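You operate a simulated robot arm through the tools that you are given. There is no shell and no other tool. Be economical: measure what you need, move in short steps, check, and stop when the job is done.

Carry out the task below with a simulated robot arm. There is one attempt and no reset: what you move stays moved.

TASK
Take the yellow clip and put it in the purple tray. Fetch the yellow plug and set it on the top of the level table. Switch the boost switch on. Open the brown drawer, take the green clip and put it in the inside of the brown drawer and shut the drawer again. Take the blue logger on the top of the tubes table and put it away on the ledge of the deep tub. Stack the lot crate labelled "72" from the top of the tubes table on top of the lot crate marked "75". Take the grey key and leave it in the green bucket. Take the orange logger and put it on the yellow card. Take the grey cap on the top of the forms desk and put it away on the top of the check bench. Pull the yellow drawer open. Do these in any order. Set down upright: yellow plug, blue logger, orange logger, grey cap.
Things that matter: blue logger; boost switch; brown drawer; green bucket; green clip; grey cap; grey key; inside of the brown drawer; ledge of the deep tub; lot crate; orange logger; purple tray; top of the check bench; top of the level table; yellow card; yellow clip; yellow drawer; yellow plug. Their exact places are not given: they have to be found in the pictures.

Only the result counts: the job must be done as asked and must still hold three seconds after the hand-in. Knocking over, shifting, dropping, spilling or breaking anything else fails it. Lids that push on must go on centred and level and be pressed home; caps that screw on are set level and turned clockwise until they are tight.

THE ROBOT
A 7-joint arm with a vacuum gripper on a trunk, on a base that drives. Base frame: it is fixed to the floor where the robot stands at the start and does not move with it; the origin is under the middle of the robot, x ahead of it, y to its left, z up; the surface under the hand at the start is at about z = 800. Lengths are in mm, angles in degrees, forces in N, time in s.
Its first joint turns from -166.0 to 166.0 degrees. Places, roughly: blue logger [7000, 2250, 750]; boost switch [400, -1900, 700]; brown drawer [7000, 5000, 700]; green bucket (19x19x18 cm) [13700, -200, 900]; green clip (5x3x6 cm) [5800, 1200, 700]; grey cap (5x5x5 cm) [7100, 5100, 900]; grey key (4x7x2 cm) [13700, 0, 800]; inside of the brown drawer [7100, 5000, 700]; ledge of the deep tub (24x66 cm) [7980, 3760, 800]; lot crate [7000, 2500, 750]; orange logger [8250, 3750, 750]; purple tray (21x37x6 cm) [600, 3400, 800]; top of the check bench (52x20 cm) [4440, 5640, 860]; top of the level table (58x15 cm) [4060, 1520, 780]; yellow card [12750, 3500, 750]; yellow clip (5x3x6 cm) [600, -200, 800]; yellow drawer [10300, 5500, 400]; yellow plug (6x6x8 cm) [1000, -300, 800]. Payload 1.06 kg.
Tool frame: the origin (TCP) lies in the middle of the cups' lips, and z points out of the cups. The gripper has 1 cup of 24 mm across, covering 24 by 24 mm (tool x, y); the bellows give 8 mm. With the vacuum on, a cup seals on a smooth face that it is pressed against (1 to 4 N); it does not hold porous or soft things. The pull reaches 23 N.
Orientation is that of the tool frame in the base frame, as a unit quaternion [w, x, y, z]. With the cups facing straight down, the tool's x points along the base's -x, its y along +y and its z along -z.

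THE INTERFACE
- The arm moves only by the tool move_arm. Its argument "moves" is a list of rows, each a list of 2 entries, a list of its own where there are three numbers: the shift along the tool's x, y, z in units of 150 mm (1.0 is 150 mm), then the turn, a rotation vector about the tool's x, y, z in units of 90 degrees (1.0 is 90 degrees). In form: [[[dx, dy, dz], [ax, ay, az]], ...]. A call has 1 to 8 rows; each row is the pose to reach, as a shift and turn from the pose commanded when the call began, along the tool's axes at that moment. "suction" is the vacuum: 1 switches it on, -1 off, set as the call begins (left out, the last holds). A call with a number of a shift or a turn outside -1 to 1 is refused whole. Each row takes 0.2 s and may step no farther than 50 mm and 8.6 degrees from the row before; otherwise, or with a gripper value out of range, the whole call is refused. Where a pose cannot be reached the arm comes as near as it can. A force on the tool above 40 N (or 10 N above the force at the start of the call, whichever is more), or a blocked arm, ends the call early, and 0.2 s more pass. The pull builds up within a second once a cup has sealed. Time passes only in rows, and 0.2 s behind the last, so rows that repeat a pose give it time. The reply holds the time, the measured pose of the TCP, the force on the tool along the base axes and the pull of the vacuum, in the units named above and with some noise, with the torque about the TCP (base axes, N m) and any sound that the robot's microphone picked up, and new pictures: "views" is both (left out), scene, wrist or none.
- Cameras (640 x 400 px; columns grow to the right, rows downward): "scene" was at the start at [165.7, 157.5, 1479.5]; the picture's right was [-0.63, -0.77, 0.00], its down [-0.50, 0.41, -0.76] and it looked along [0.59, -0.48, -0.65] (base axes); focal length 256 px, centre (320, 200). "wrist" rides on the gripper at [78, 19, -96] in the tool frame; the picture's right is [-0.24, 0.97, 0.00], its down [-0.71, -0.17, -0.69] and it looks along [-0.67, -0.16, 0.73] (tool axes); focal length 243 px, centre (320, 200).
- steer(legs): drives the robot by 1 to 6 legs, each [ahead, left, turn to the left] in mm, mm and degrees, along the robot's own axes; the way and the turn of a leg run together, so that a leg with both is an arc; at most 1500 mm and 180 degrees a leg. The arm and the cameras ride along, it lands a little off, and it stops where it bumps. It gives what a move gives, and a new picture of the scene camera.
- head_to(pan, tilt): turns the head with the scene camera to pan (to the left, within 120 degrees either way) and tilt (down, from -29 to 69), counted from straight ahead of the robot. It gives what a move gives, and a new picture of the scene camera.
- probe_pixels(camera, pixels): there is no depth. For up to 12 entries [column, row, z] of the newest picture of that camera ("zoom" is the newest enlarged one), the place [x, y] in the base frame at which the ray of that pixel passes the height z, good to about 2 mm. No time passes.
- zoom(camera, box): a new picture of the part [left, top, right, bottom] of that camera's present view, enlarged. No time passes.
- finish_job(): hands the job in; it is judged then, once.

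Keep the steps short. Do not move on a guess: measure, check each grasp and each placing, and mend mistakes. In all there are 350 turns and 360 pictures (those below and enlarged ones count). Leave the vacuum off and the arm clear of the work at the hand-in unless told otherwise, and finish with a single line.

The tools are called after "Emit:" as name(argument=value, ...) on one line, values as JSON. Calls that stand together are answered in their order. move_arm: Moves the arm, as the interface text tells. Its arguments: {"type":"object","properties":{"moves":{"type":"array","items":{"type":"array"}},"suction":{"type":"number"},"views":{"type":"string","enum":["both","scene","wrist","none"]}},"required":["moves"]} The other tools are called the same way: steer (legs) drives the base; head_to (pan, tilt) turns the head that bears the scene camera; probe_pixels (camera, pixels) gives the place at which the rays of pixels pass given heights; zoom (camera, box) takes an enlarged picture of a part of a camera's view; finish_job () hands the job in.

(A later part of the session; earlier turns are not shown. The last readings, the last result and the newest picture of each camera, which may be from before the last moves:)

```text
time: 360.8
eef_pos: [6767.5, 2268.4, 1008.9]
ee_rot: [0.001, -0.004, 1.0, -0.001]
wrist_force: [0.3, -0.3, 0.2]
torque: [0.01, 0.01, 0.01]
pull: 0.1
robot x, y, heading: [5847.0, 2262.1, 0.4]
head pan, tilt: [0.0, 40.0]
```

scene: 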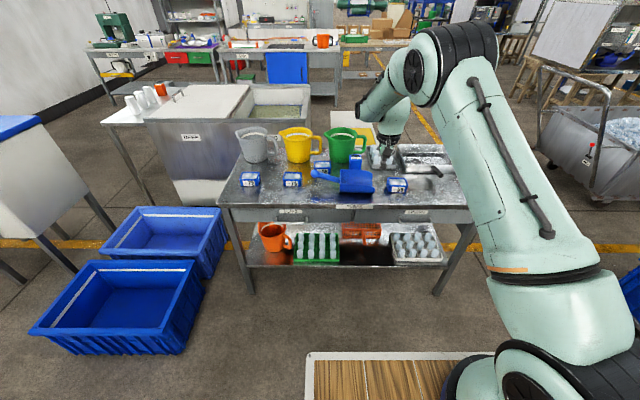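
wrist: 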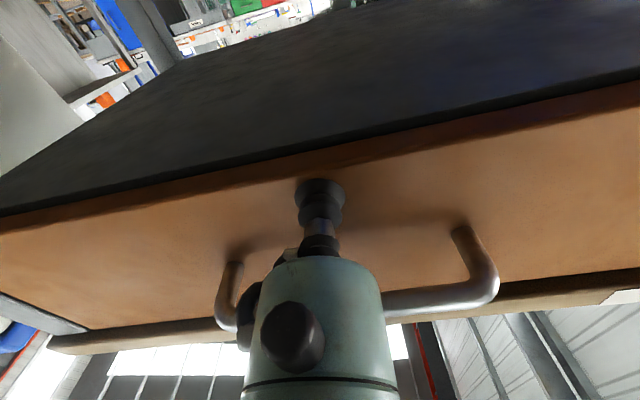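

Emit:
zoom(camera="scene", box=[220, 120, 470, 230])

Emit:
move_arm(moves=[[[0, 0.2, 0], [0, 0, 0]]], views="wrist")

```text
2.56 times, centred on (345, 175) of scene
```

zoom: 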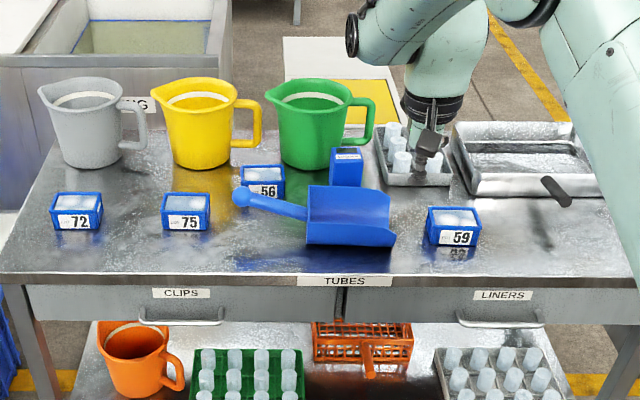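

```text
time: 361.2
eef_pos: [6769.6, 2295.7, 1011.8]
ee_rot: [0.001, -0.003, 1.0, 0.0]
wrist_force: [0.5, -0.4, 0.2]
torque: [0.02, 0.01, -0.05]
pull: 0.1
robot x, y, heading: [5846.6, 2264.1, 0.2]
head pan, tilt: [0.0, 40.0]
```

wrist: 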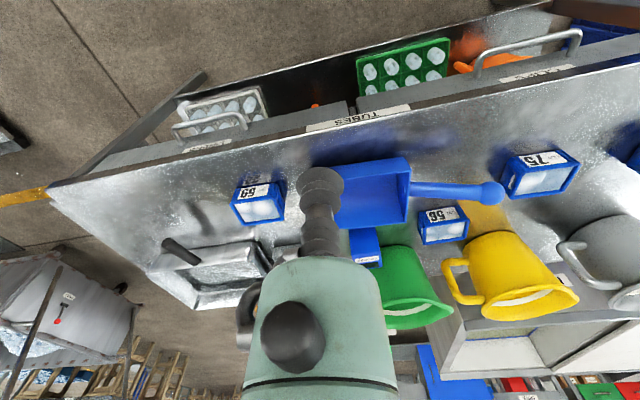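

Emit:
probe_pixels(camera="scene", pixels=[[250, 176, 810], [293, 177, 810], [355.5, 157, 850], [355.5, 172, 760], [250, 188, 760], [293, 188, 760], [220, 205, 760], [482, 205, 760], [355, 150, 900]])

Emit:
probe_pixels(camera="wrist", pixels=[[366, 262, 850], [366, 262, 830], [544, 180, 810], [544, 180, 790], [368, 240, 850]])

```text
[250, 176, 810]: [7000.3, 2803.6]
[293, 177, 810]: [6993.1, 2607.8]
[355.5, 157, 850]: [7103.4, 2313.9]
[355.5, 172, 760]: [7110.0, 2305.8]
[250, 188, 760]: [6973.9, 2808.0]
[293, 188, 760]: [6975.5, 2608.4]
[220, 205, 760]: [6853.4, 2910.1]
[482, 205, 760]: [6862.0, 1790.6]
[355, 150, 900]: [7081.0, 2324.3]
```

```text
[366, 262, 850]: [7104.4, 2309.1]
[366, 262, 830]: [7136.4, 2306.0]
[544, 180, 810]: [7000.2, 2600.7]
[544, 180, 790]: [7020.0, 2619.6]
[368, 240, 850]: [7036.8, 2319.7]
```

Crate 72 ≈(6998,2805), crate 75 ≈(6995,2605), blue logger ≈(7100,2308). Going for crate 72 first.

Emit:
steer(legs=[[240, 290, 0]])

Emit:
move_arm(moves=[[[0, 0.33, 0], [0, 0, 0]], [[0.05, 0.66, 0], [0, 0, 0]], [[0.15, 0.95, 0.05], [0, 0, 0]]], views="wrist")

```text
time: 363.7
eef_pos: [7015.6, 2594.0, 1009.9]
ee_rot: [0.001, -0.004, 1.0, 0.0]
wrist_force: [0.0, -0.6, -0.3]
torque: [-0.01, -0.02, 0.0]
pull: 0.0
robot x, y, heading: [6094.2, 2564.9, 0.3]
head pan, tilt: [0.0, 40.0]
```

scene: 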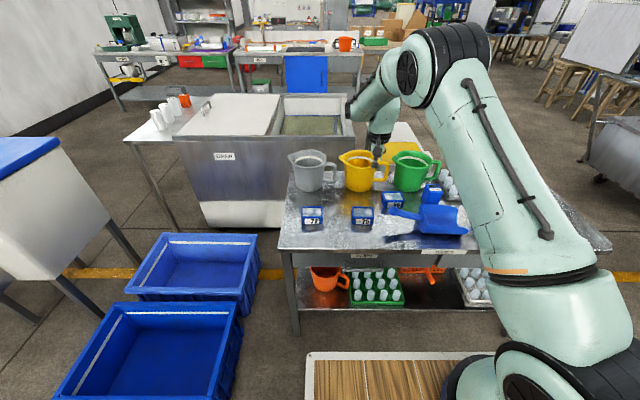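

```text
time: 364.5
eef_pos: [6989.9, 2737.2, 1006.1]
ee_rot: [0.001, -0.002, 1.0, 0.001]
wrist_force: [0.3, 0.2, 0.0]
torque: [0.03, 0.01, -0.01]
pull: 0.0
robot x, y, heading: [6093.6, 2567.5, 0.2]
head pan, tilt: [0.0, 40.0]
```

wrist: 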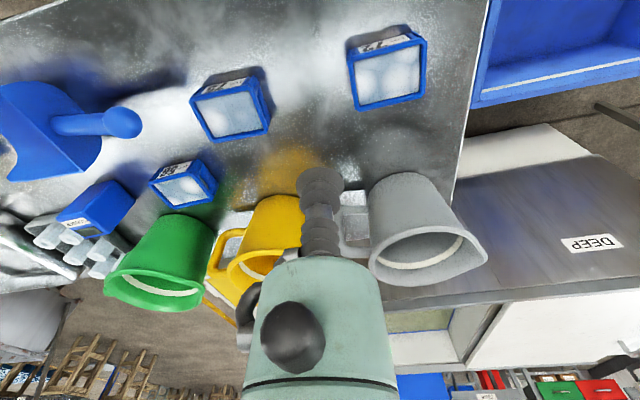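

Emit:
zoom(camera="wrist", box=[170, 20, 440, 150])

Emit:
probe_pixels(camera="wrist", pixels=[[386, 77, 800], [386, 77, 810], [386, 77, 820], [386, 77, 830], [229, 113, 800], [229, 113, 810], [229, 113, 820], [229, 113, 830]])

Emit:
zoom(camera="scene", box=[280, 140, 480, 250])

```text
2.37 times, centred on (305, 85) of wrist
```

zoom: 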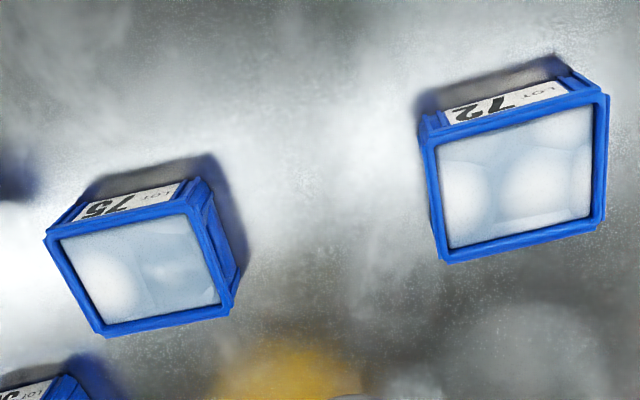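

```text
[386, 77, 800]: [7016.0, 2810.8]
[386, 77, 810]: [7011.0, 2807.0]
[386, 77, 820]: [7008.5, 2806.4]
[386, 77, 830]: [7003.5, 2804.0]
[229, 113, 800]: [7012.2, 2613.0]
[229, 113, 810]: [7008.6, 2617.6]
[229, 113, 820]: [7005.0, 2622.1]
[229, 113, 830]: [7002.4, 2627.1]
```

```text
3.20 times, centred on (380, 195) of scene
```

zoom: 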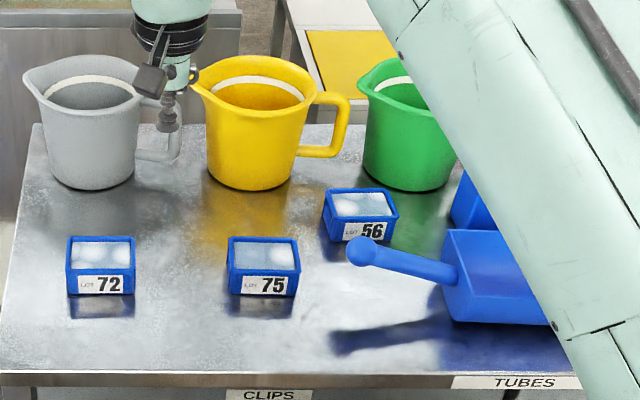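

Emit:
probe_pixels(camera="scene", pixels=[[311.6, 211.6, 790], [311.6, 211.6, 800], [311.6, 211.6, 810], [311.6, 211.6, 820], [362.5, 212, 790], [362.5, 212, 800], [362.5, 212, 810], [362.5, 212, 820], [311.6, 225, 760]])

Emit:
probe_pixels(camera="wrist", pixels=[[352, 82, 810], [424, 57, 810], [419, 97, 810], [356, 108, 810], [194, 100, 810], [255, 80, 810], [267, 130, 810], [212, 142, 810]])

```text
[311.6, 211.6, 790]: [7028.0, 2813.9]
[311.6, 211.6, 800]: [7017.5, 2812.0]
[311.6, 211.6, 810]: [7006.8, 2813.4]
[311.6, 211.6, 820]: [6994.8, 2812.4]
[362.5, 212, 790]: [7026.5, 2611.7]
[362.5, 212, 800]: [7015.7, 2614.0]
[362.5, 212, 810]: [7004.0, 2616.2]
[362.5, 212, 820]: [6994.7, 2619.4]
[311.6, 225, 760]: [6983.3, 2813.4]
```

```text
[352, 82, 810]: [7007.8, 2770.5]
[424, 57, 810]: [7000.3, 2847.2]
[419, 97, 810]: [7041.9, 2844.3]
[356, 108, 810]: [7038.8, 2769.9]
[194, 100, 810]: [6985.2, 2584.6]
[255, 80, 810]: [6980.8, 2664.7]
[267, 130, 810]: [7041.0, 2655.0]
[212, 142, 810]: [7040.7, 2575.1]
```

Crate 72 top centre (7013,2812,803), crate 75 top centre (7010,2616,803). Moving over 72.

Emit:
move_arm(moves=[[[-0.07, 0.25, 0.1], [0, 0, 0]], [[-0.153, 0.5, 0.25], [0, 0, 0]], [[-0.153, 0.5, 0.55], [0, 0, 0]], [[-0.153, 0.5, 0.85], [0, 0, 0]], [[-0.153, 0.5, 1], [0, 0, 0]]], views="both")

```text
time: 365.7
eef_pos: [7013.9, 2811.6, 854.0]
ee_rot: [0.001, -0.002, 1.0, 0.001]
wrist_force: [0.2, 0.4, -0.6]
torque: [-0.01, -0.03, 0.02]
pull: 0.1
robot x, y, heading: [6094.4, 2562.1, 0.3]
head pan, tilt: [0.0, 40.0]
```

scene: 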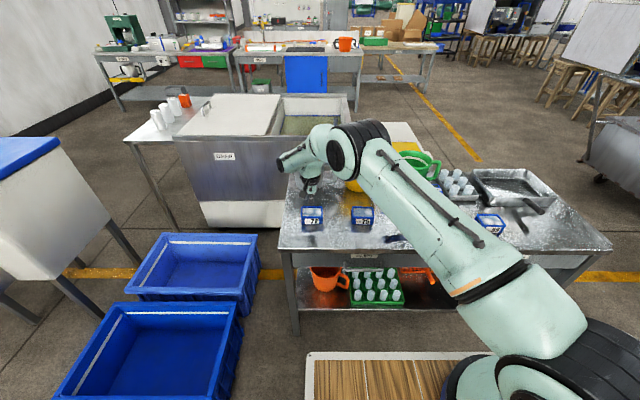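
wrist: 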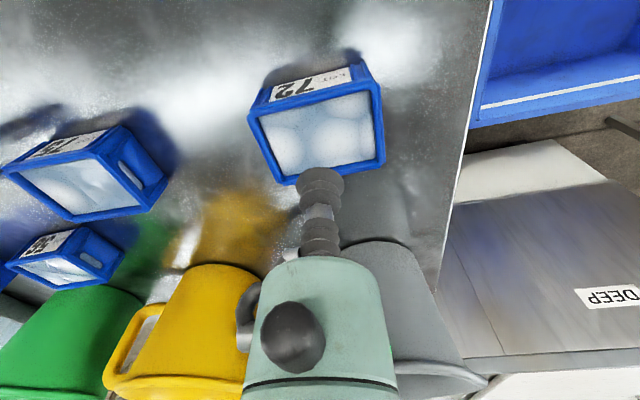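

Emit:
move_arm(moves=[[[0, 0, 0.2], [0, 0, 0]], [[0, 0, 0.3], [0, 0, 0]], [[0, 0, 0.34], [0, 0, 0]], [[0, 0, 0.37], [0, 0, 0]]], suction=1, views="none")

```text
time: 366.7
eef_pos: [7014.6, 2813.0, 800.9]
ee_rot: [0.002, -0.003, 1.0, 0.001]
wrist_force: [-2.5, -0.1, 15.4]
torque: [-0.02, 0.04, 0.04]
pull: 23.3
robot x, y, heading: [6091.9, 2562.2, 0.1]
head pan, tilt: [0.0, 40.0]
```

Sealed. Lift and carry over crate 75.

Emit:
move_arm(moves=[[[0, 0, -0.1], [0, 0, 0]], [[0, 0, -0.35], [0, 0, 0]], [[0, 0, -0.65], [0, 0, 0]], [[0, 0, -0.85], [0, 0, 0]]], views="none")

Emit:
move_arm(moves=[[[0, -0.3, 0], [0, 0, 0]], [[0, -0.6, 0], [0, 0, 0]], [[0, -0.9, 0], [0, 0, 0]], [[0, -1, 0], [0, 0, 0]]], views="wrist")

```text
time: 367.7
eef_pos: [7014.0, 2811.7, 924.2]
ee_rot: [0.0, -0.003, 1.0, 0.0]
wrist_force: [-0.4, -0.9, -1.6]
torque: [0.02, 0.0, 0.01]
pull: 23.3
robot x, y, heading: [6096.6, 2562.8, 0.2]
head pan, tilt: [0.0, 40.0]
```

```text
time: 368.7
eef_pos: [7014.5, 2662.9, 925.8]
ee_rot: [0.001, -0.003, 1.0, 0.001]
wrist_force: [-0.4, 0.1, -1.4]
torque: [0.0, 0.02, -0.01]
pull: 23.3
robot x, y, heading: [6097.5, 2566.0, 0.3]
head pan, tilt: [0.0, 40.0]
```

wrist: 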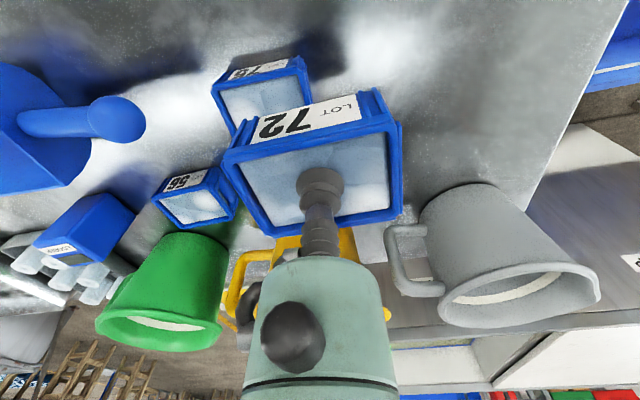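

Emit:
move_arm(moves=[[[0.013, -0.306, 0], [0, 0, 0]], [[0.013, -0.306, 0.2], [0, 0, 0]], [[0.013, -0.306, 0.36], [0, 0, 0]]], views="both")

Emit:
zoom(camera="wrist", box=[200, 40, 420, 240])

Emit:
zoom(camera="scene", box=[310, 150, 430, 250])

```text
time: 369.5
eef_pos: [7013.6, 2614.1, 870.3]
ee_rot: [0.0, -0.003, 1.0, 0.001]
wrist_force: [0.2, 0.3, -1.3]
torque: [-0.02, 0.01, 0.01]
pull: 22.6
robot x, y, heading: [6095.1, 2565.0, 0.5]
head pan, tilt: [0.0, 40.0]
```

scene: 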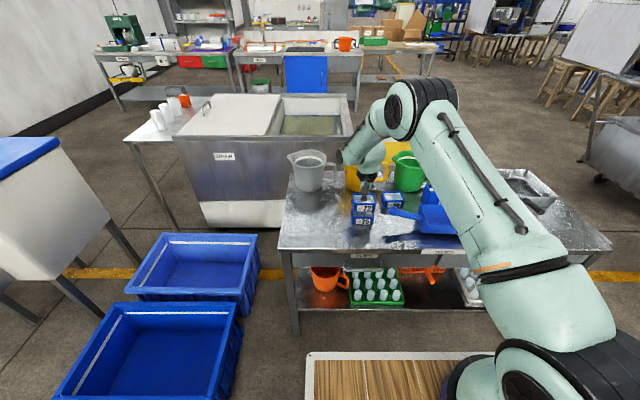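
wrist: 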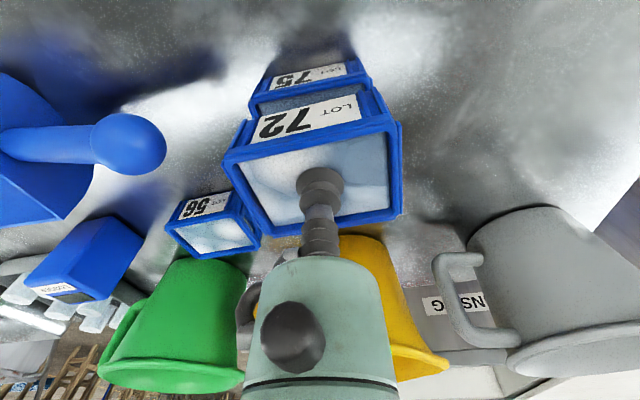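

```text
2.00 times, centred on (310, 140) of wrist
```

zoom: 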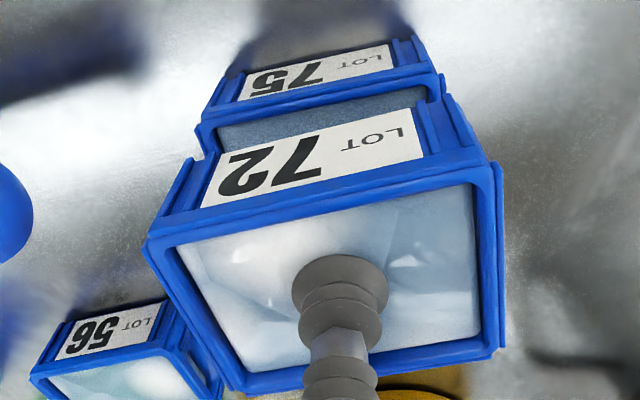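

```text
4.00 times, centred on (370, 200) of scene
```

zoom: 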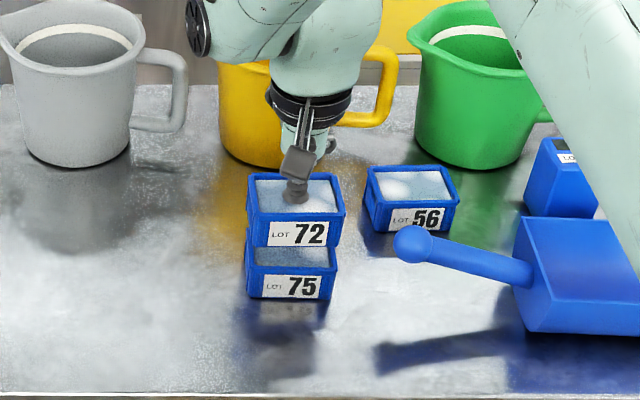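

Aligned within ~2 mm; nudging +2 mm in y and lowering gently.

Emit:
move_arm(moves=[[[0.005, 0.015, 0.05], [0, 0, 0]], [[0.005, 0.015, 0.1], [0, 0, 0]], [[0.005, 0.015, 0.13], [0, 0, 0]]], views="none")

```text
time: 370.3
eef_pos: [7012.4, 2617.0, 850.2]
ee_rot: [0.0, -0.003, 1.0, 0.0]
wrist_force: [-1.2, 1.0, -0.6]
torque: [-0.01, -0.02, 0.0]
pull: 23.2
robot x, y, heading: [6095.5, 2567.3, 0.1]
head pan, tilt: [0.0, 40.0]
```

Emit:
move_arm(moves=[[[0, 0, 0.02], [0, 0, 0]], [[0, 0, 0.04], [0, 0, 0]]], views="none")

```text
time: 370.9
eef_pos: [7011.7, 2617.4, 846.7]
ee_rot: [0.001, -0.003, 1.0, 0.001]
wrist_force: [0.0, 0.3, -1.6]
torque: [0.01, -0.03, 0.01]
pull: 23.0
robot x, y, heading: [6098.4, 2561.5, 0.4]
head pan, tilt: [0.0, 40.0]
```

Emit:
move_arm(moves=[[[0, 0, 0.025], [0, 0, 0]], [[0, 0, 0.045], [0, 0, 0]]], views="scene")

Emit:
zoom(camera="scene", box=[320, 170, 400, 240])

```text
time: 371.5
eef_pos: [7012.8, 2617.6, 841.2]
ee_rot: [0.002, -0.003, 1.0, 0.0]
wrist_force: [-0.9, -2.4, 16.0]
torque: [-0.07, 0.02, -0.03]
pull: 22.3
robot x, y, heading: [6093.9, 2561.4, 0.4]
head pan, tilt: [0.0, 40.0]
```

scene: 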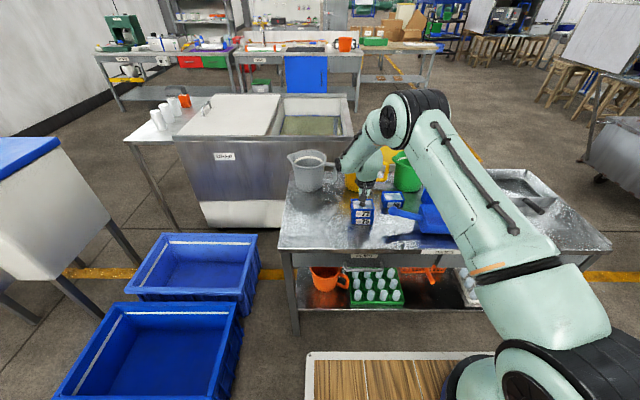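

```text
5.71 times, centred on (360, 205) of scene
```

zoom: 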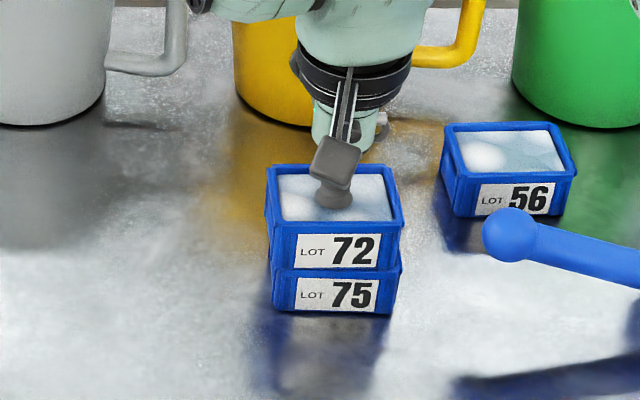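

Stacked flush. Release and lift.

Emit:
move_arm(moves=[[[0, 0, -0.01], [0, 0, 0]], [[0, 0, -0.01], [0, 0, 0]], [[0, 0, -0.01], [0, 0, 0]], [[0, 0, -0.01], [0, 0, 0]]], suction=-1, views="none")

Emit:
move_arm(moves=[[[0, 0, -0.1], [0, 0, 0]], [[0, 0, -0.4], [0, 0, 0]], [[0, 0, -0.7], [0, 0, 0]], [[0, 0, -1], [0, 0, 0]]], views="none")

Emit:
steer(legs=[[-60, -260, 0]])

```text
time: 372.5
eef_pos: [7013.3, 2618.0, 841.9]
ee_rot: [0.001, -0.002, 1.0, 0.0]
wrist_force: [-1.3, 1.0, 3.5]
torque: [0.01, -0.02, 0.0]
pull: 0.0
robot x, y, heading: [6095.0, 2560.7, 0.5]
head pan, tilt: [0.0, 40.0]
```

```text
time: 373.5
eef_pos: [7013.8, 2615.6, 990.7]
ee_rot: [0.0, -0.004, 1.0, 0.0]
wrist_force: [0.0, 0.1, 0.0]
torque: [-0.04, 0.01, -0.02]
pull: 0.0
robot x, y, heading: [6094.8, 2564.3, 0.1]
head pan, tilt: [0.0, 40.0]
```

```text
time: 375.3
eef_pos: [6953.7, 2355.4, 991.2]
ee_rot: [0.001, 0.0, 1.0, 0.0]
wrist_force: [-0.8, 0.1, 0.0]
torque: [0.01, 0.01, -0.03]
pull: 0.0
robot x, y, heading: [6032.9, 2308.5, -0.2]
head pan, tilt: [0.0, 40.0]
```

scene: 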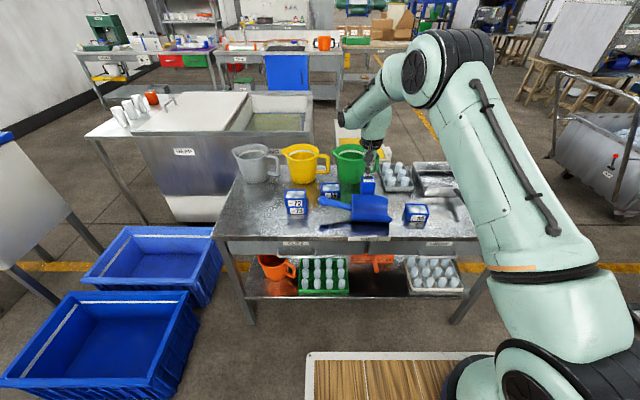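

Emit:
zoom(camera="scene", box=[320, 140, 420, 220])

Emit:
move_arm(moves=[[[0, -0.1, 0.05], [0, 0, 0]]], views="wrist")

Emit:
zoom(camera="wrist", box=[270, 110, 430, 230])

```text
5.00 times, centred on (370, 180) of scene
```

zoom: 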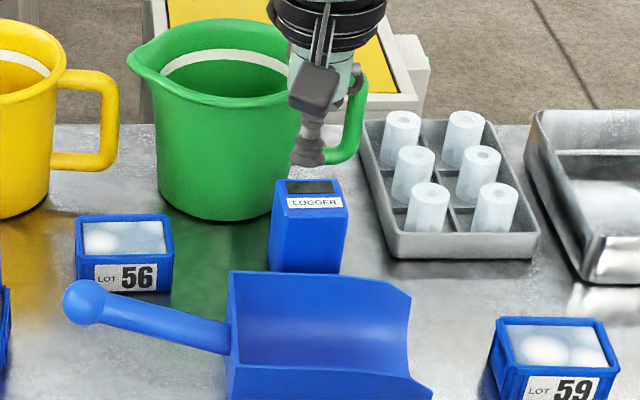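

```text
time: 375.7
eef_pos: [6952.1, 2340.1, 984.2]
ee_rot: [0.001, -0.001, 1.0, 0.0]
wrist_force: [-0.3, 0.4, 0.0]
torque: [0.01, 0.0, 0.0]
pull: 0.1
robot x, y, heading: [6031.6, 2304.9, 0.1]
head pan, tilt: [0.0, 40.0]
```

wrist: 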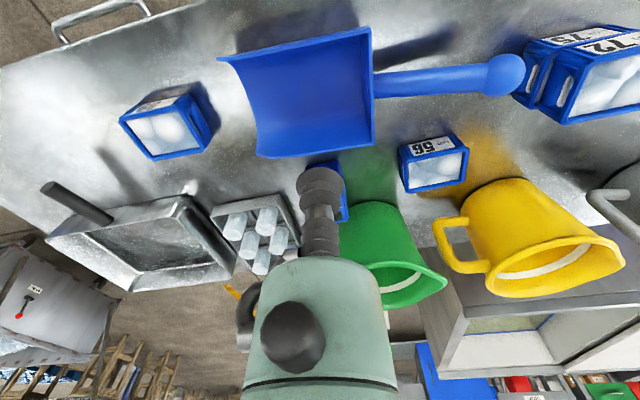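

```text
3.33 times, centred on (350, 170) of wrist
```

zoom: 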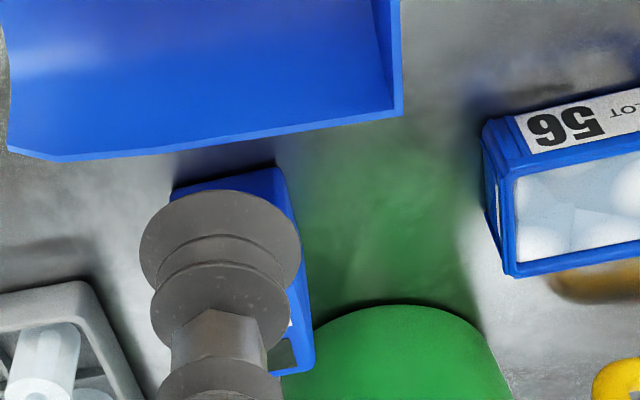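

Emit:
move_arm(moves=[[[0.1, 0.25, 0], [0, 0, 0]], [[0.2, 0.5, 0], [0, 0, 0]]], views="wrist")

Emit:
zoom(camera="wrist", box=[220, 110, 340, 230])

```text
time: 376.3
eef_pos: [6922.3, 2416.1, 982.5]
ee_rot: [0.001, 0.001, 1.0, 0.0]
wrist_force: [1.1, -0.6, -0.1]
torque: [0.01, -0.03, -0.01]
pull: 0.1
robot x, y, heading: [6031.5, 2315.2, 0.0]
head pan, tilt: [0.0, 40.0]
```

wrist: 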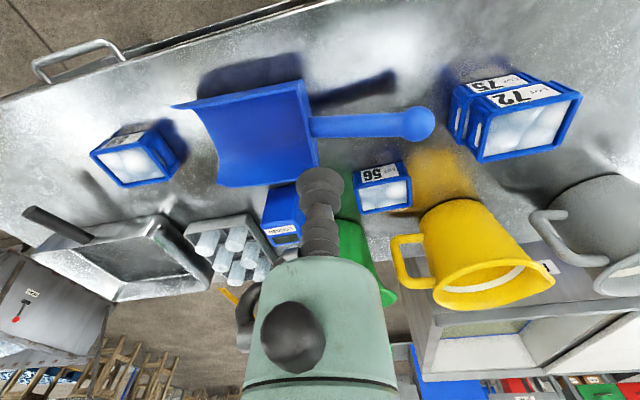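

```text
3.33 times, centred on (280, 170) of wrist
```

zoom: 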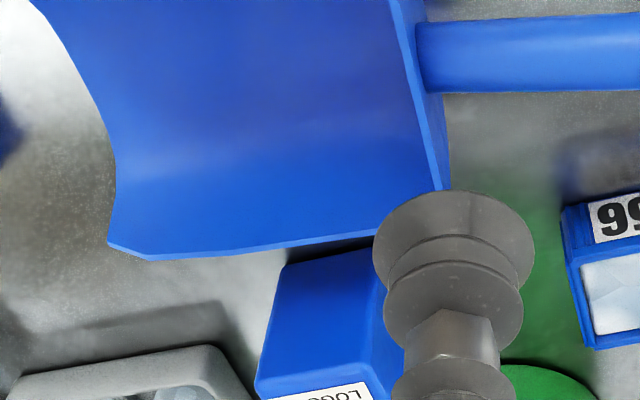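

Emit:
zoom(camera="wrist", box=[240, 180, 320, 260])

Emit:
probe_pixels(camera="wrist", pixels=[[266, 232, 840], [299, 224, 840], [300, 244, 840], [276, 249, 840], [285, 237, 830], [285, 237, 840], [285, 237, 850]])

Emit:
probe_pixels(camera="scene", pixels=[[367, 179, 820], [367, 179, 830], [367, 179, 840], [367, 179, 850], [361, 194, 760]])

```text
5.00 times, centred on (280, 220) of wrist
```

zoom: 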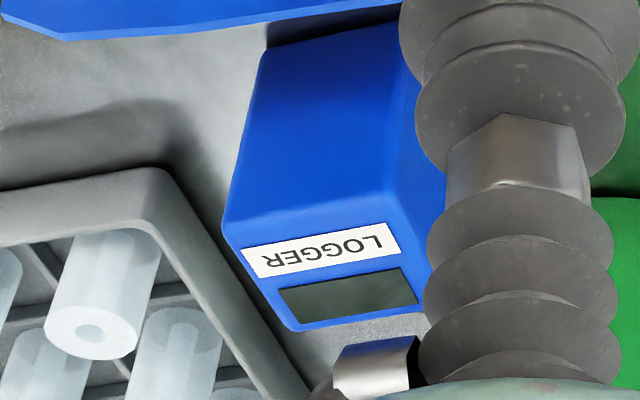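

```text
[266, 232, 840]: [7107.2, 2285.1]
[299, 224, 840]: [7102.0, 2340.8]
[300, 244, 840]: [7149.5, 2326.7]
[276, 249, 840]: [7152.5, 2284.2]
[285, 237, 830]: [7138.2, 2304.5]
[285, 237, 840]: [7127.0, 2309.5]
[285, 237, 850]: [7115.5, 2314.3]
```

```text
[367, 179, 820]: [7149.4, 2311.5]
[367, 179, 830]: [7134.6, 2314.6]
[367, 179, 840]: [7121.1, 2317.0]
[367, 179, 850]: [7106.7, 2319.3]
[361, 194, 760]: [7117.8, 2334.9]
```

Logger top centre ≈(7120,2312,838). Align in y, drive closer, then approach.

Emit:
move_arm(moves=[[[0, -0.25, -0.1], [0, 0, 0]], [[0, -0.5, -0.1], [0, 0, 0]], [[0, -0.69, -0.1], [0, 0, 0]]], views="none")

Emit:
steer(legs=[[170, 0, 0]])

```text
time: 377.1
eef_pos: [6921.8, 2313.2, 997.6]
ee_rot: [0.001, -0.002, 1.0, 0.0]
wrist_force: [0.5, 0.4, 0.3]
torque: [-0.02, 0.05, 0.0]
pull: 0.0
robot x, y, heading: [6032.1, 2304.4, -0.1]
head pan, tilt: [0.0, 40.0]
```

```text
time: 378.6
eef_pos: [7092.5, 2308.2, 997.6]
ee_rot: [0.001, 0.003, 1.0, 0.0]
wrist_force: [0.2, 0.6, -0.1]
torque: [-0.04, 0.05, 0.02]
pull: 0.2
robot x, y, heading: [6204.2, 2310.2, -0.3]
head pan, tilt: [0.0, 40.0]
```

scene: 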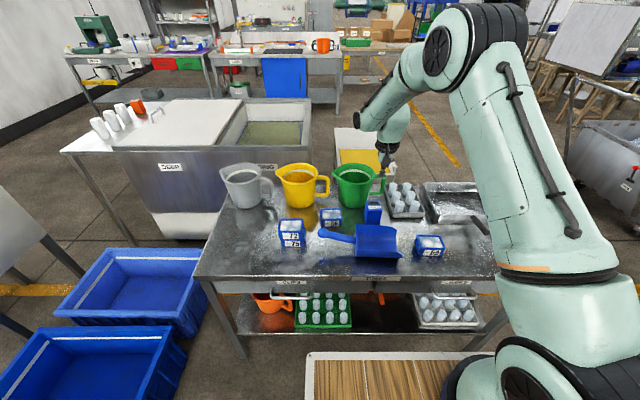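

Emit:
zoom(camera="scene", box=[340, 150, 420, 230])

Emit:
move_arm(moves=[[[-0.15, 0, 0.3], [0, 0, 0]], [[-0.19, 0.02, 0.6], [0, 0, 0]]], views="wrist")

Emit:
zoom(camera="wrist", box=[260, 60, 380, 220])

```text
5.00 times, centred on (380, 190) of scene
```

zoom: 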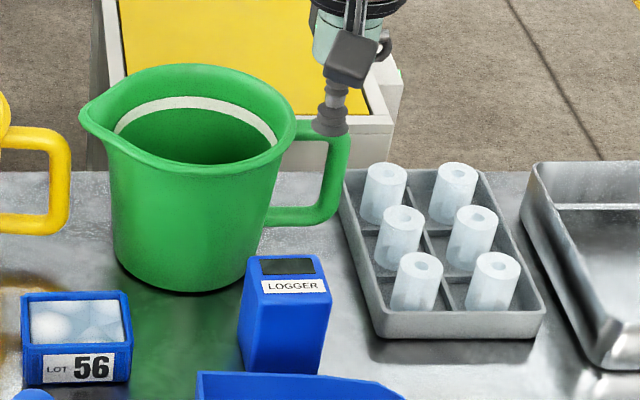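

```text
refused: row 1 steps farther than a row can; nothing moved
```

```text
2.50 times, centred on (320, 140) of wrist
```

zoom: 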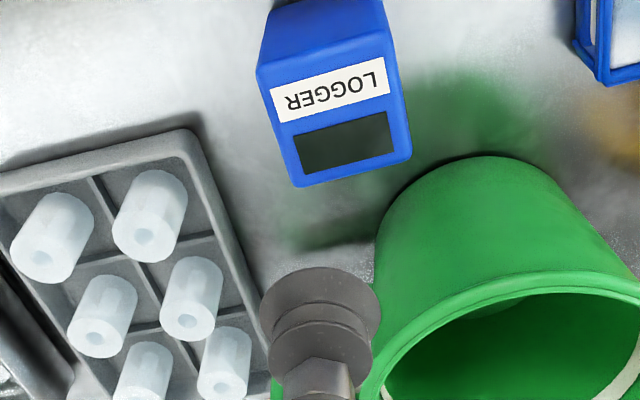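

Emit:
probe_pixels(camera="wrist", pixels=[[327, 105, 830], [327, 105, 840], [327, 105, 850], [295, 88, 840], [347, 74, 840], [356, 122, 840], [310, 135, 840]])

Emit:
probe_pixels(camera="scene", pixels=[[373.6, 205.5, 830], [373.6, 205.5, 840], [373.6, 205.5, 850]])

```text
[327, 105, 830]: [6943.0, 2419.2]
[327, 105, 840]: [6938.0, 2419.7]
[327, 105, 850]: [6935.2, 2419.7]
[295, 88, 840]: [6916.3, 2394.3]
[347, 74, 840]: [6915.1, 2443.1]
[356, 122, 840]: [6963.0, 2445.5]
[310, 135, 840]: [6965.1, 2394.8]
```

```text
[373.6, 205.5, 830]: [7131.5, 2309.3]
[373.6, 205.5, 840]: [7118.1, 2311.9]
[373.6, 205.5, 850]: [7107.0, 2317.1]
```

Logger top centre (7117,2311.5,~840). Going over it and down.

Emit:
move_arm(moves=[[[-0.16, 0.02, 0.15], [0, 0, 0]], [[-0.163, 0.022, 0.45], [0, 0, 0]], [[-0.163, 0.022, 0.75], [0, 0, 0]], [[-0.163, 0.022, 0.93], [0, 0, 0]]], views="wrist", suction=1)

```text
time: 379.6
eef_pos: [7119.2, 2309.7, 858.1]
ee_rot: [0.001, 0.002, 1.0, 0.0]
wrist_force: [-0.6, 1.1, 0.7]
torque: [0.0, 0.04, 0.03]
pull: 0.1
robot x, y, heading: [6203.4, 2301.3, -0.2]
head pan, tilt: [0.0, 40.0]
```

wrist: 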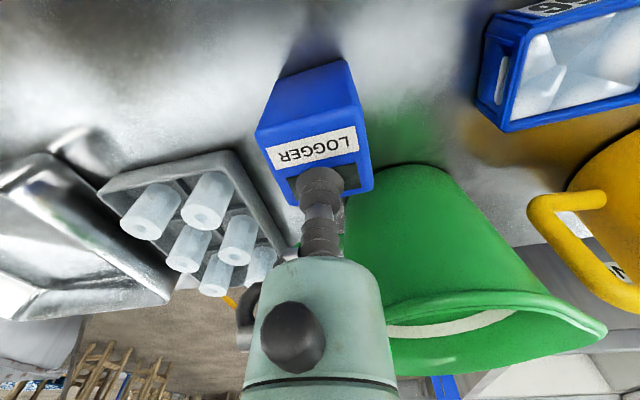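

Emit:
move_arm(moves=[[[0.01, 0.005, 0.08], [0, 0, 0]], [[0.01, 0.005, 0.12], [0, 0, 0]], [[0.01, 0.005, 0.15], [0, 0, 0]]], views="none")

```text
time: 380.4
eef_pos: [7117.7, 2311.5, 836.9]
ee_rot: [0.004, 0.002, 1.0, 0.0]
wrist_force: [6.0, -4.8, 21.6]
torque: [0.01, 0.07, 0.0]
pull: 22.7
robot x, y, heading: [6202.0, 2313.2, -0.3]
head pan, tilt: [0.0, 40.0]
```

Sealed. Lifting, backing off, then locating the deep tub's ledge.

Emit:
move_arm(moves=[[[0, 0, -0.1], [0, 0, 0]], [[0, 0, -0.4], [0, 0, 0]], [[0, 0, -0.7], [0, 0, 0]], [[0, 0, -1], [0, 0, 0]]], views="none")

Emit:
move_arm(moves=[[[0.1, 0, -0.3], [0, 0, 0]], [[0.2, 0, -0.6], [0, 0, 0]], [[0.3, 0, -0.9], [0, 0, 0]]], views="none")

Emit:
head_to(pan=25, tilt=20)

Emit:
zoom(camera="scene", box=[150, 90, 470, 290])

```text
time: 381.4
eef_pos: [7117.3, 2312.1, 985.2]
ee_rot: [0.0, 0.002, 1.0, 0.0]
wrist_force: [0.9, -0.4, -2.7]
torque: [0.0, -0.02, 0.03]
pull: 23.4
robot x, y, heading: [6202.2, 2307.6, -0.2]
head pan, tilt: [0.0, 40.0]
```

```text
time: 382.2
eef_pos: [7071.5, 2315.3, 1120.9]
ee_rot: [0.001, 0.002, 1.0, 0.0]
wrist_force: [0.0, -0.7, -2.6]
torque: [0.02, -0.01, 0.02]
pull: 23.0
robot x, y, heading: [6202.7, 2305.8, -0.3]
head pan, tilt: [0.0, 40.0]
```

```text
time: 383.1
eef_pos: [7071.5, 2315.6, 1120.3]
ee_rot: [0.001, 0.001, 1.0, -0.001]
wrist_force: [-0.1, 0.3, -0.8]
torque: [0.02, 0.03, -0.03]
pull: 22.9
robot x, y, heading: [6206.6, 2308.4, -0.0]
head pan, tilt: [25.0, 20.0]
```

scene: 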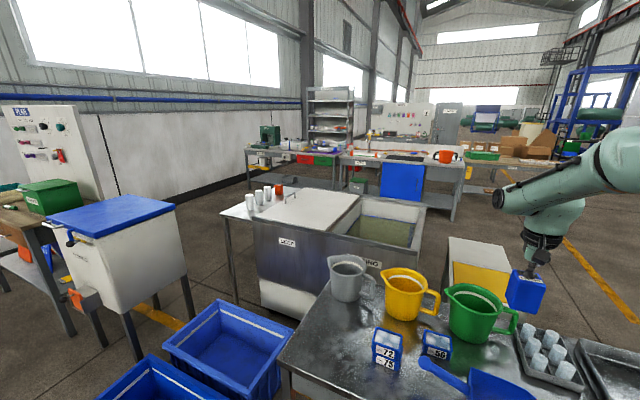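

```text
2.00 times, centred on (310, 190) of scene
```

zoom: 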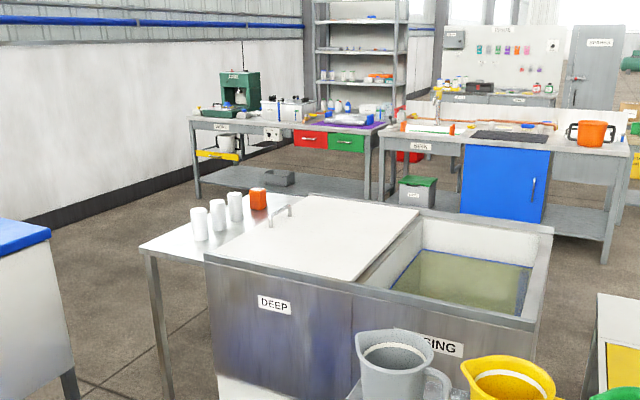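

Emit:
probe_pixels(camera="scene", pixels=[[220, 213, 800], [253, 219, 800], [262, 191, 800], [279, 194, 800], [250, 211, 800], [260, 206, 800], [269, 201, 800], [253, 219, 860], [425, 207, 860], [232, 300, 0], [263, 305, 0], [305, 188, 860]])

```text
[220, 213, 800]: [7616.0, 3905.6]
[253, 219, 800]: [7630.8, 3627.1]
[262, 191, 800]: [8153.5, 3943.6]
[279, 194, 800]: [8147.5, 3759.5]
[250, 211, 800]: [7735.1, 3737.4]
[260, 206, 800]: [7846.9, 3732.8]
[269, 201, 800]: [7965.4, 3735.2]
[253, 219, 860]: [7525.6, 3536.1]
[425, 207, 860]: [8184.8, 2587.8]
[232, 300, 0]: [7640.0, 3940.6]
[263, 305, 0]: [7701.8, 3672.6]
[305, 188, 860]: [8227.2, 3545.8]
```

Emit:
probe_pixels(camera="scene", pixels=[[383, 198, 0], [452, 222, 0], [424, 212, 0], [341, 196, 0], [334, 200, 0], [249, 188, 0], [500, 290, 0], [446, 240, 800], [510, 240, 800], [160, 205, 900], [135, 360, 0], [195, 318, 0]])

Emit:
head_to(pan=-10, tilt=20)

```text
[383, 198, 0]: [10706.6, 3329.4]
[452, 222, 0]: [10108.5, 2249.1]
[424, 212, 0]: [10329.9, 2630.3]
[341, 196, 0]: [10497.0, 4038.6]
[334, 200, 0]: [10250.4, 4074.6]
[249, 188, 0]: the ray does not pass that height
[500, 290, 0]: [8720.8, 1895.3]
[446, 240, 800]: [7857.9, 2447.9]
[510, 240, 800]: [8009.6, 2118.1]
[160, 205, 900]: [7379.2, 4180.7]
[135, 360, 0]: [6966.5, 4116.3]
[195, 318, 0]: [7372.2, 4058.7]
```

```text
time: 384.1
eef_pos: [7072.5, 2314.8, 1120.5]
ee_rot: [0.001, 0.002, 1.0, -0.001]
wrist_force: [0.6, -0.3, -0.8]
torque: [-0.05, 0.0, 0.01]
pull: 22.8
robot x, y, heading: [6200.1, 2305.5, -0.4]
head pan, tilt: [-10.0, 20.0]
```

scene: 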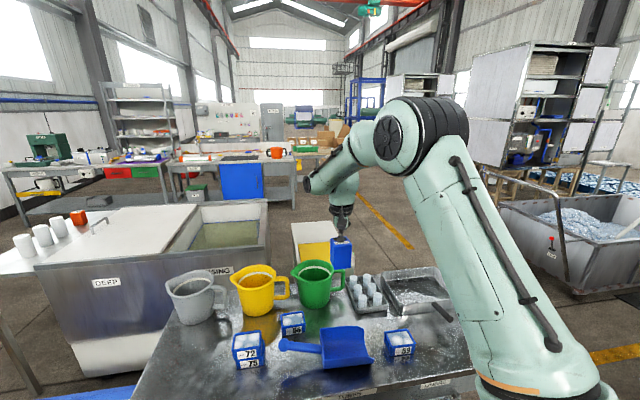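

Emit:
head_to(pan=-50, tilt=30)

```text
time: 385.2
eef_pos: [7071.6, 2315.4, 1120.7]
ee_rot: [0.001, 0.002, 1.0, 0.0]
wrist_force: [-0.2, -0.2, -1.4]
torque: [-0.02, -0.01, 0.04]
pull: 22.8
robot x, y, heading: [6201.5, 2305.9, -0.4]
head pan, tilt: [-50.0, 30.0]
```

scene: 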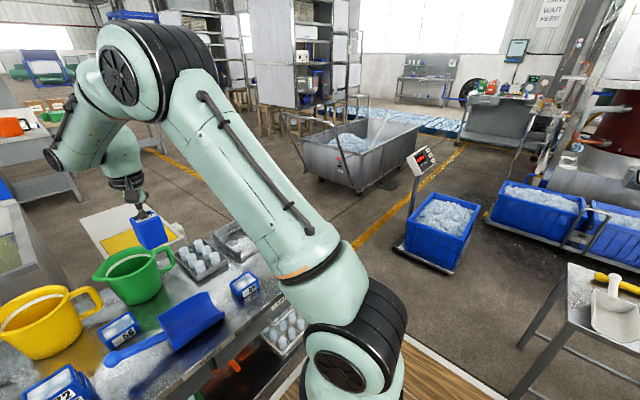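

Emit:
probe_pixels(camera="scene", pixels=[[404, 250, 0], [448, 272, 0], [345, 193, 0], [320, 170, 0], [283, 112, 850], [160, 152, 0], [200, 180, 0], [275, 135, 0], [410, 160, 0]])

```text
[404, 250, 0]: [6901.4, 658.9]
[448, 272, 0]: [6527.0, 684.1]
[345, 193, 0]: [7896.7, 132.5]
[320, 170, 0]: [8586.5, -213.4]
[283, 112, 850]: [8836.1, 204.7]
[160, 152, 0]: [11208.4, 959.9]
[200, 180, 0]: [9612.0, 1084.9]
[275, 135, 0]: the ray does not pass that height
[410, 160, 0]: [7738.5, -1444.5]
```

The only sensible way to the ledge's far side is round the right end of the tubes table. I'll turn so the arm trails, back through the gap between the table corner and the small table.

Emit:
steer(legs=[[0, 0, 114.4], [-380, 50, 0]])

```text
time: 392.4
eef_pos: [5915.1, 2721.3, 1120.3]
ee_rot: [-0.001, 0.856, -0.517, 0.0]
wrist_force: [-0.3, 0.0, -1.4]
torque: [0.0, 0.02, 0.02]
pull: 23.5
robot x, y, heading: [6325.5, 1958.7, 117.8]
head pan, tilt: [-50.0, 30.0]
```

scene: 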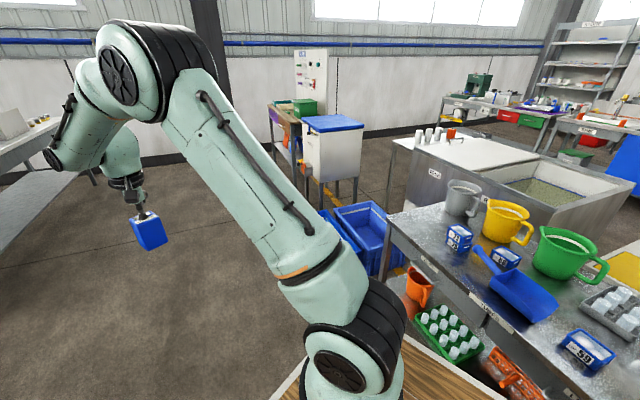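

Emit:
steer(legs=[[-100, 97, 0], [-288, 0, 0], [-360, 0, -2]])

```text
time: 397.2
eef_pos: [6188.5, 2030.0, 1121.3]
ee_rot: [0.0, 0.848, -0.53, -0.001]
wrist_force: [0.1, 0.0, -2.4]
torque: [0.01, 0.01, -0.03]
pull: 23.1
robot x, y, heading: [6575.2, 1250.0, 116.1]
head pan, tilt: [-50.0, 30.0]
```

scene: 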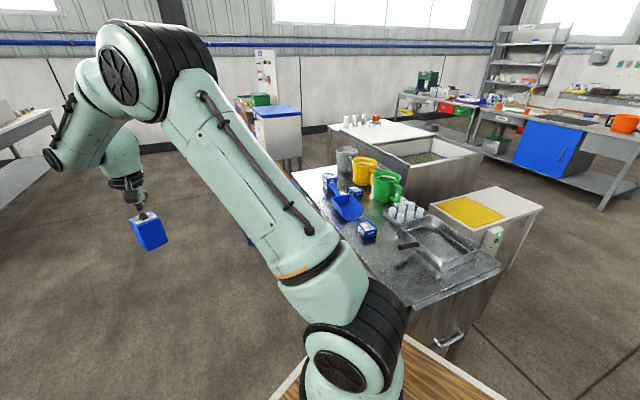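

Emit:
steer(legs=[[0, 0, 63], [-1400, 0, 0]])

Emit:
head_to(pan=-100, tilt=25)

```text
time: 406.9
eef_pos: [7098.1, 1228.3, 1120.6]
ee_rot: [0.001, 1.0, 0.002, -0.001]
wrist_force: [-0.4, -0.2, -2.0]
torque: [0.02, 0.0, 0.0]
pull: 22.9
robot x, y, heading: [7968.0, 1244.9, -179.8]
head pan, tilt: [-50.0, 30.0]
```

scene: 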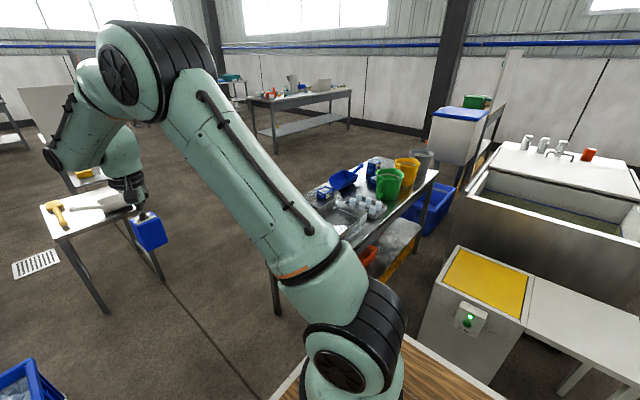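

```text
time: 408.1
eef_pos: [7098.2, 1227.6, 1122.5]
ee_rot: [0.0, 1.0, 0.002, 0.0]
wrist_force: [0.5, -0.7, -0.8]
torque: [-0.02, 0.08, 0.0]
pull: 22.9
robot x, y, heading: [7963.4, 1239.4, -179.8]
head pan, tilt: [-100.0, 25.0]
```

scene: 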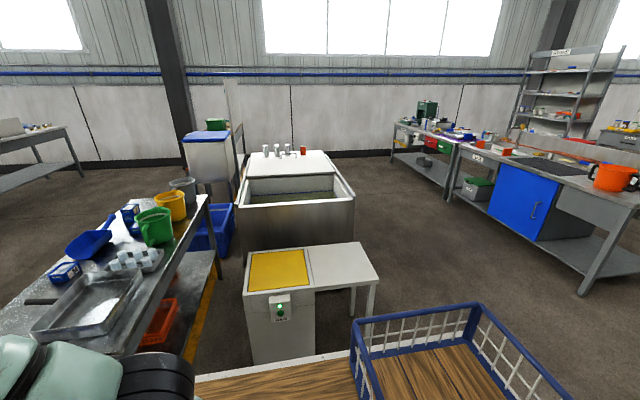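

Emit:
probe_pixels(camera="scene", pixels=[[374, 330, 0], [353, 300, 0], [352, 203, 860], [328, 152, 860], [303, 152, 850], [583, 295, 0], [448, 200, 0], [420, 175, 0], [265, 155, 860], [278, 155, 860], [290, 155, 860], [380, 275, 760]])

Emit:
zoom(camera="scene", box=[220, 130, 370, 220])

```text
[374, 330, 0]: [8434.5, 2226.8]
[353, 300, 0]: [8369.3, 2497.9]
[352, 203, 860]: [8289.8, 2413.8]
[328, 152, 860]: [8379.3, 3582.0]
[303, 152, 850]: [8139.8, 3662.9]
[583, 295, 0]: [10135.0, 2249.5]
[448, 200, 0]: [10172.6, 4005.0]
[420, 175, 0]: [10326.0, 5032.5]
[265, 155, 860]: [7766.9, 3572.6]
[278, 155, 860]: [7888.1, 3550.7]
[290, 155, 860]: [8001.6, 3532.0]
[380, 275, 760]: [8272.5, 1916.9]
```

```text
4.27 times, centred on (295, 175) of scene
```

zoom: 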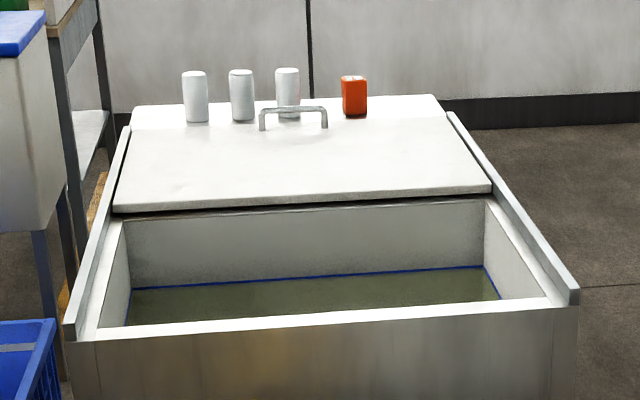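

Ledge seen: three white cups, orange logger at right; free gap between third cup and the orange logger. Driving round to its far side.

Emit:
steer(legs=[[-1130, 0, 0], [0, -1260, 0], [0, -1260, 0]])

Emit:
head_to(pan=0, tilt=40)

```text
time: 425.8
eef_pos: [8167.3, 3683.9, 1120.9]
ee_rot: [0.0, 1.0, 0.031, -0.001]
wrist_force: [-0.7, -0.6, -0.6]
torque: [-0.02, -0.05, -0.01]
pull: 22.9
robot x, y, heading: [9036.5, 3748.3, -176.5]
head pan, tilt: [-100.0, 25.0]
```

scene: 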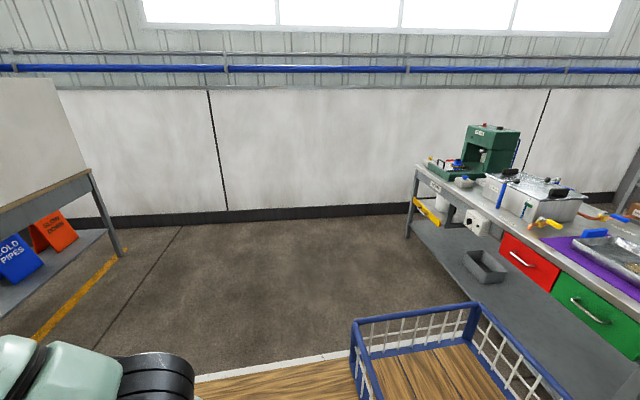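

```text
time: 427.6
eef_pos: [8168.6, 3683.3, 1120.3]
ee_rot: [0.0, 1.0, 0.03, -0.001]
wrist_force: [-0.2, -0.5, -1.4]
torque: [-0.01, 0.02, 0.03]
pull: 22.9
robot x, y, heading: [9033.6, 3746.1, -176.5]
head pan, tilt: [0.0, 40.0]
```

scene: 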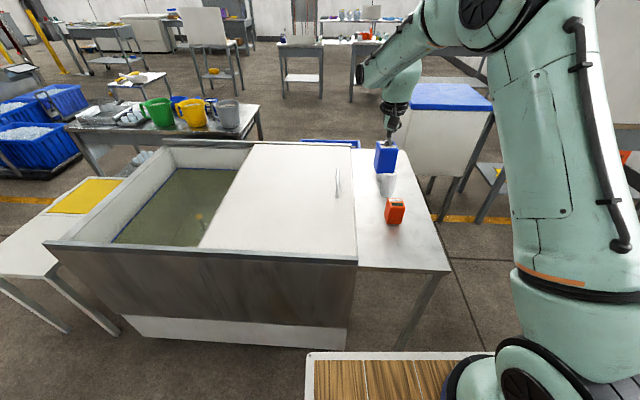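

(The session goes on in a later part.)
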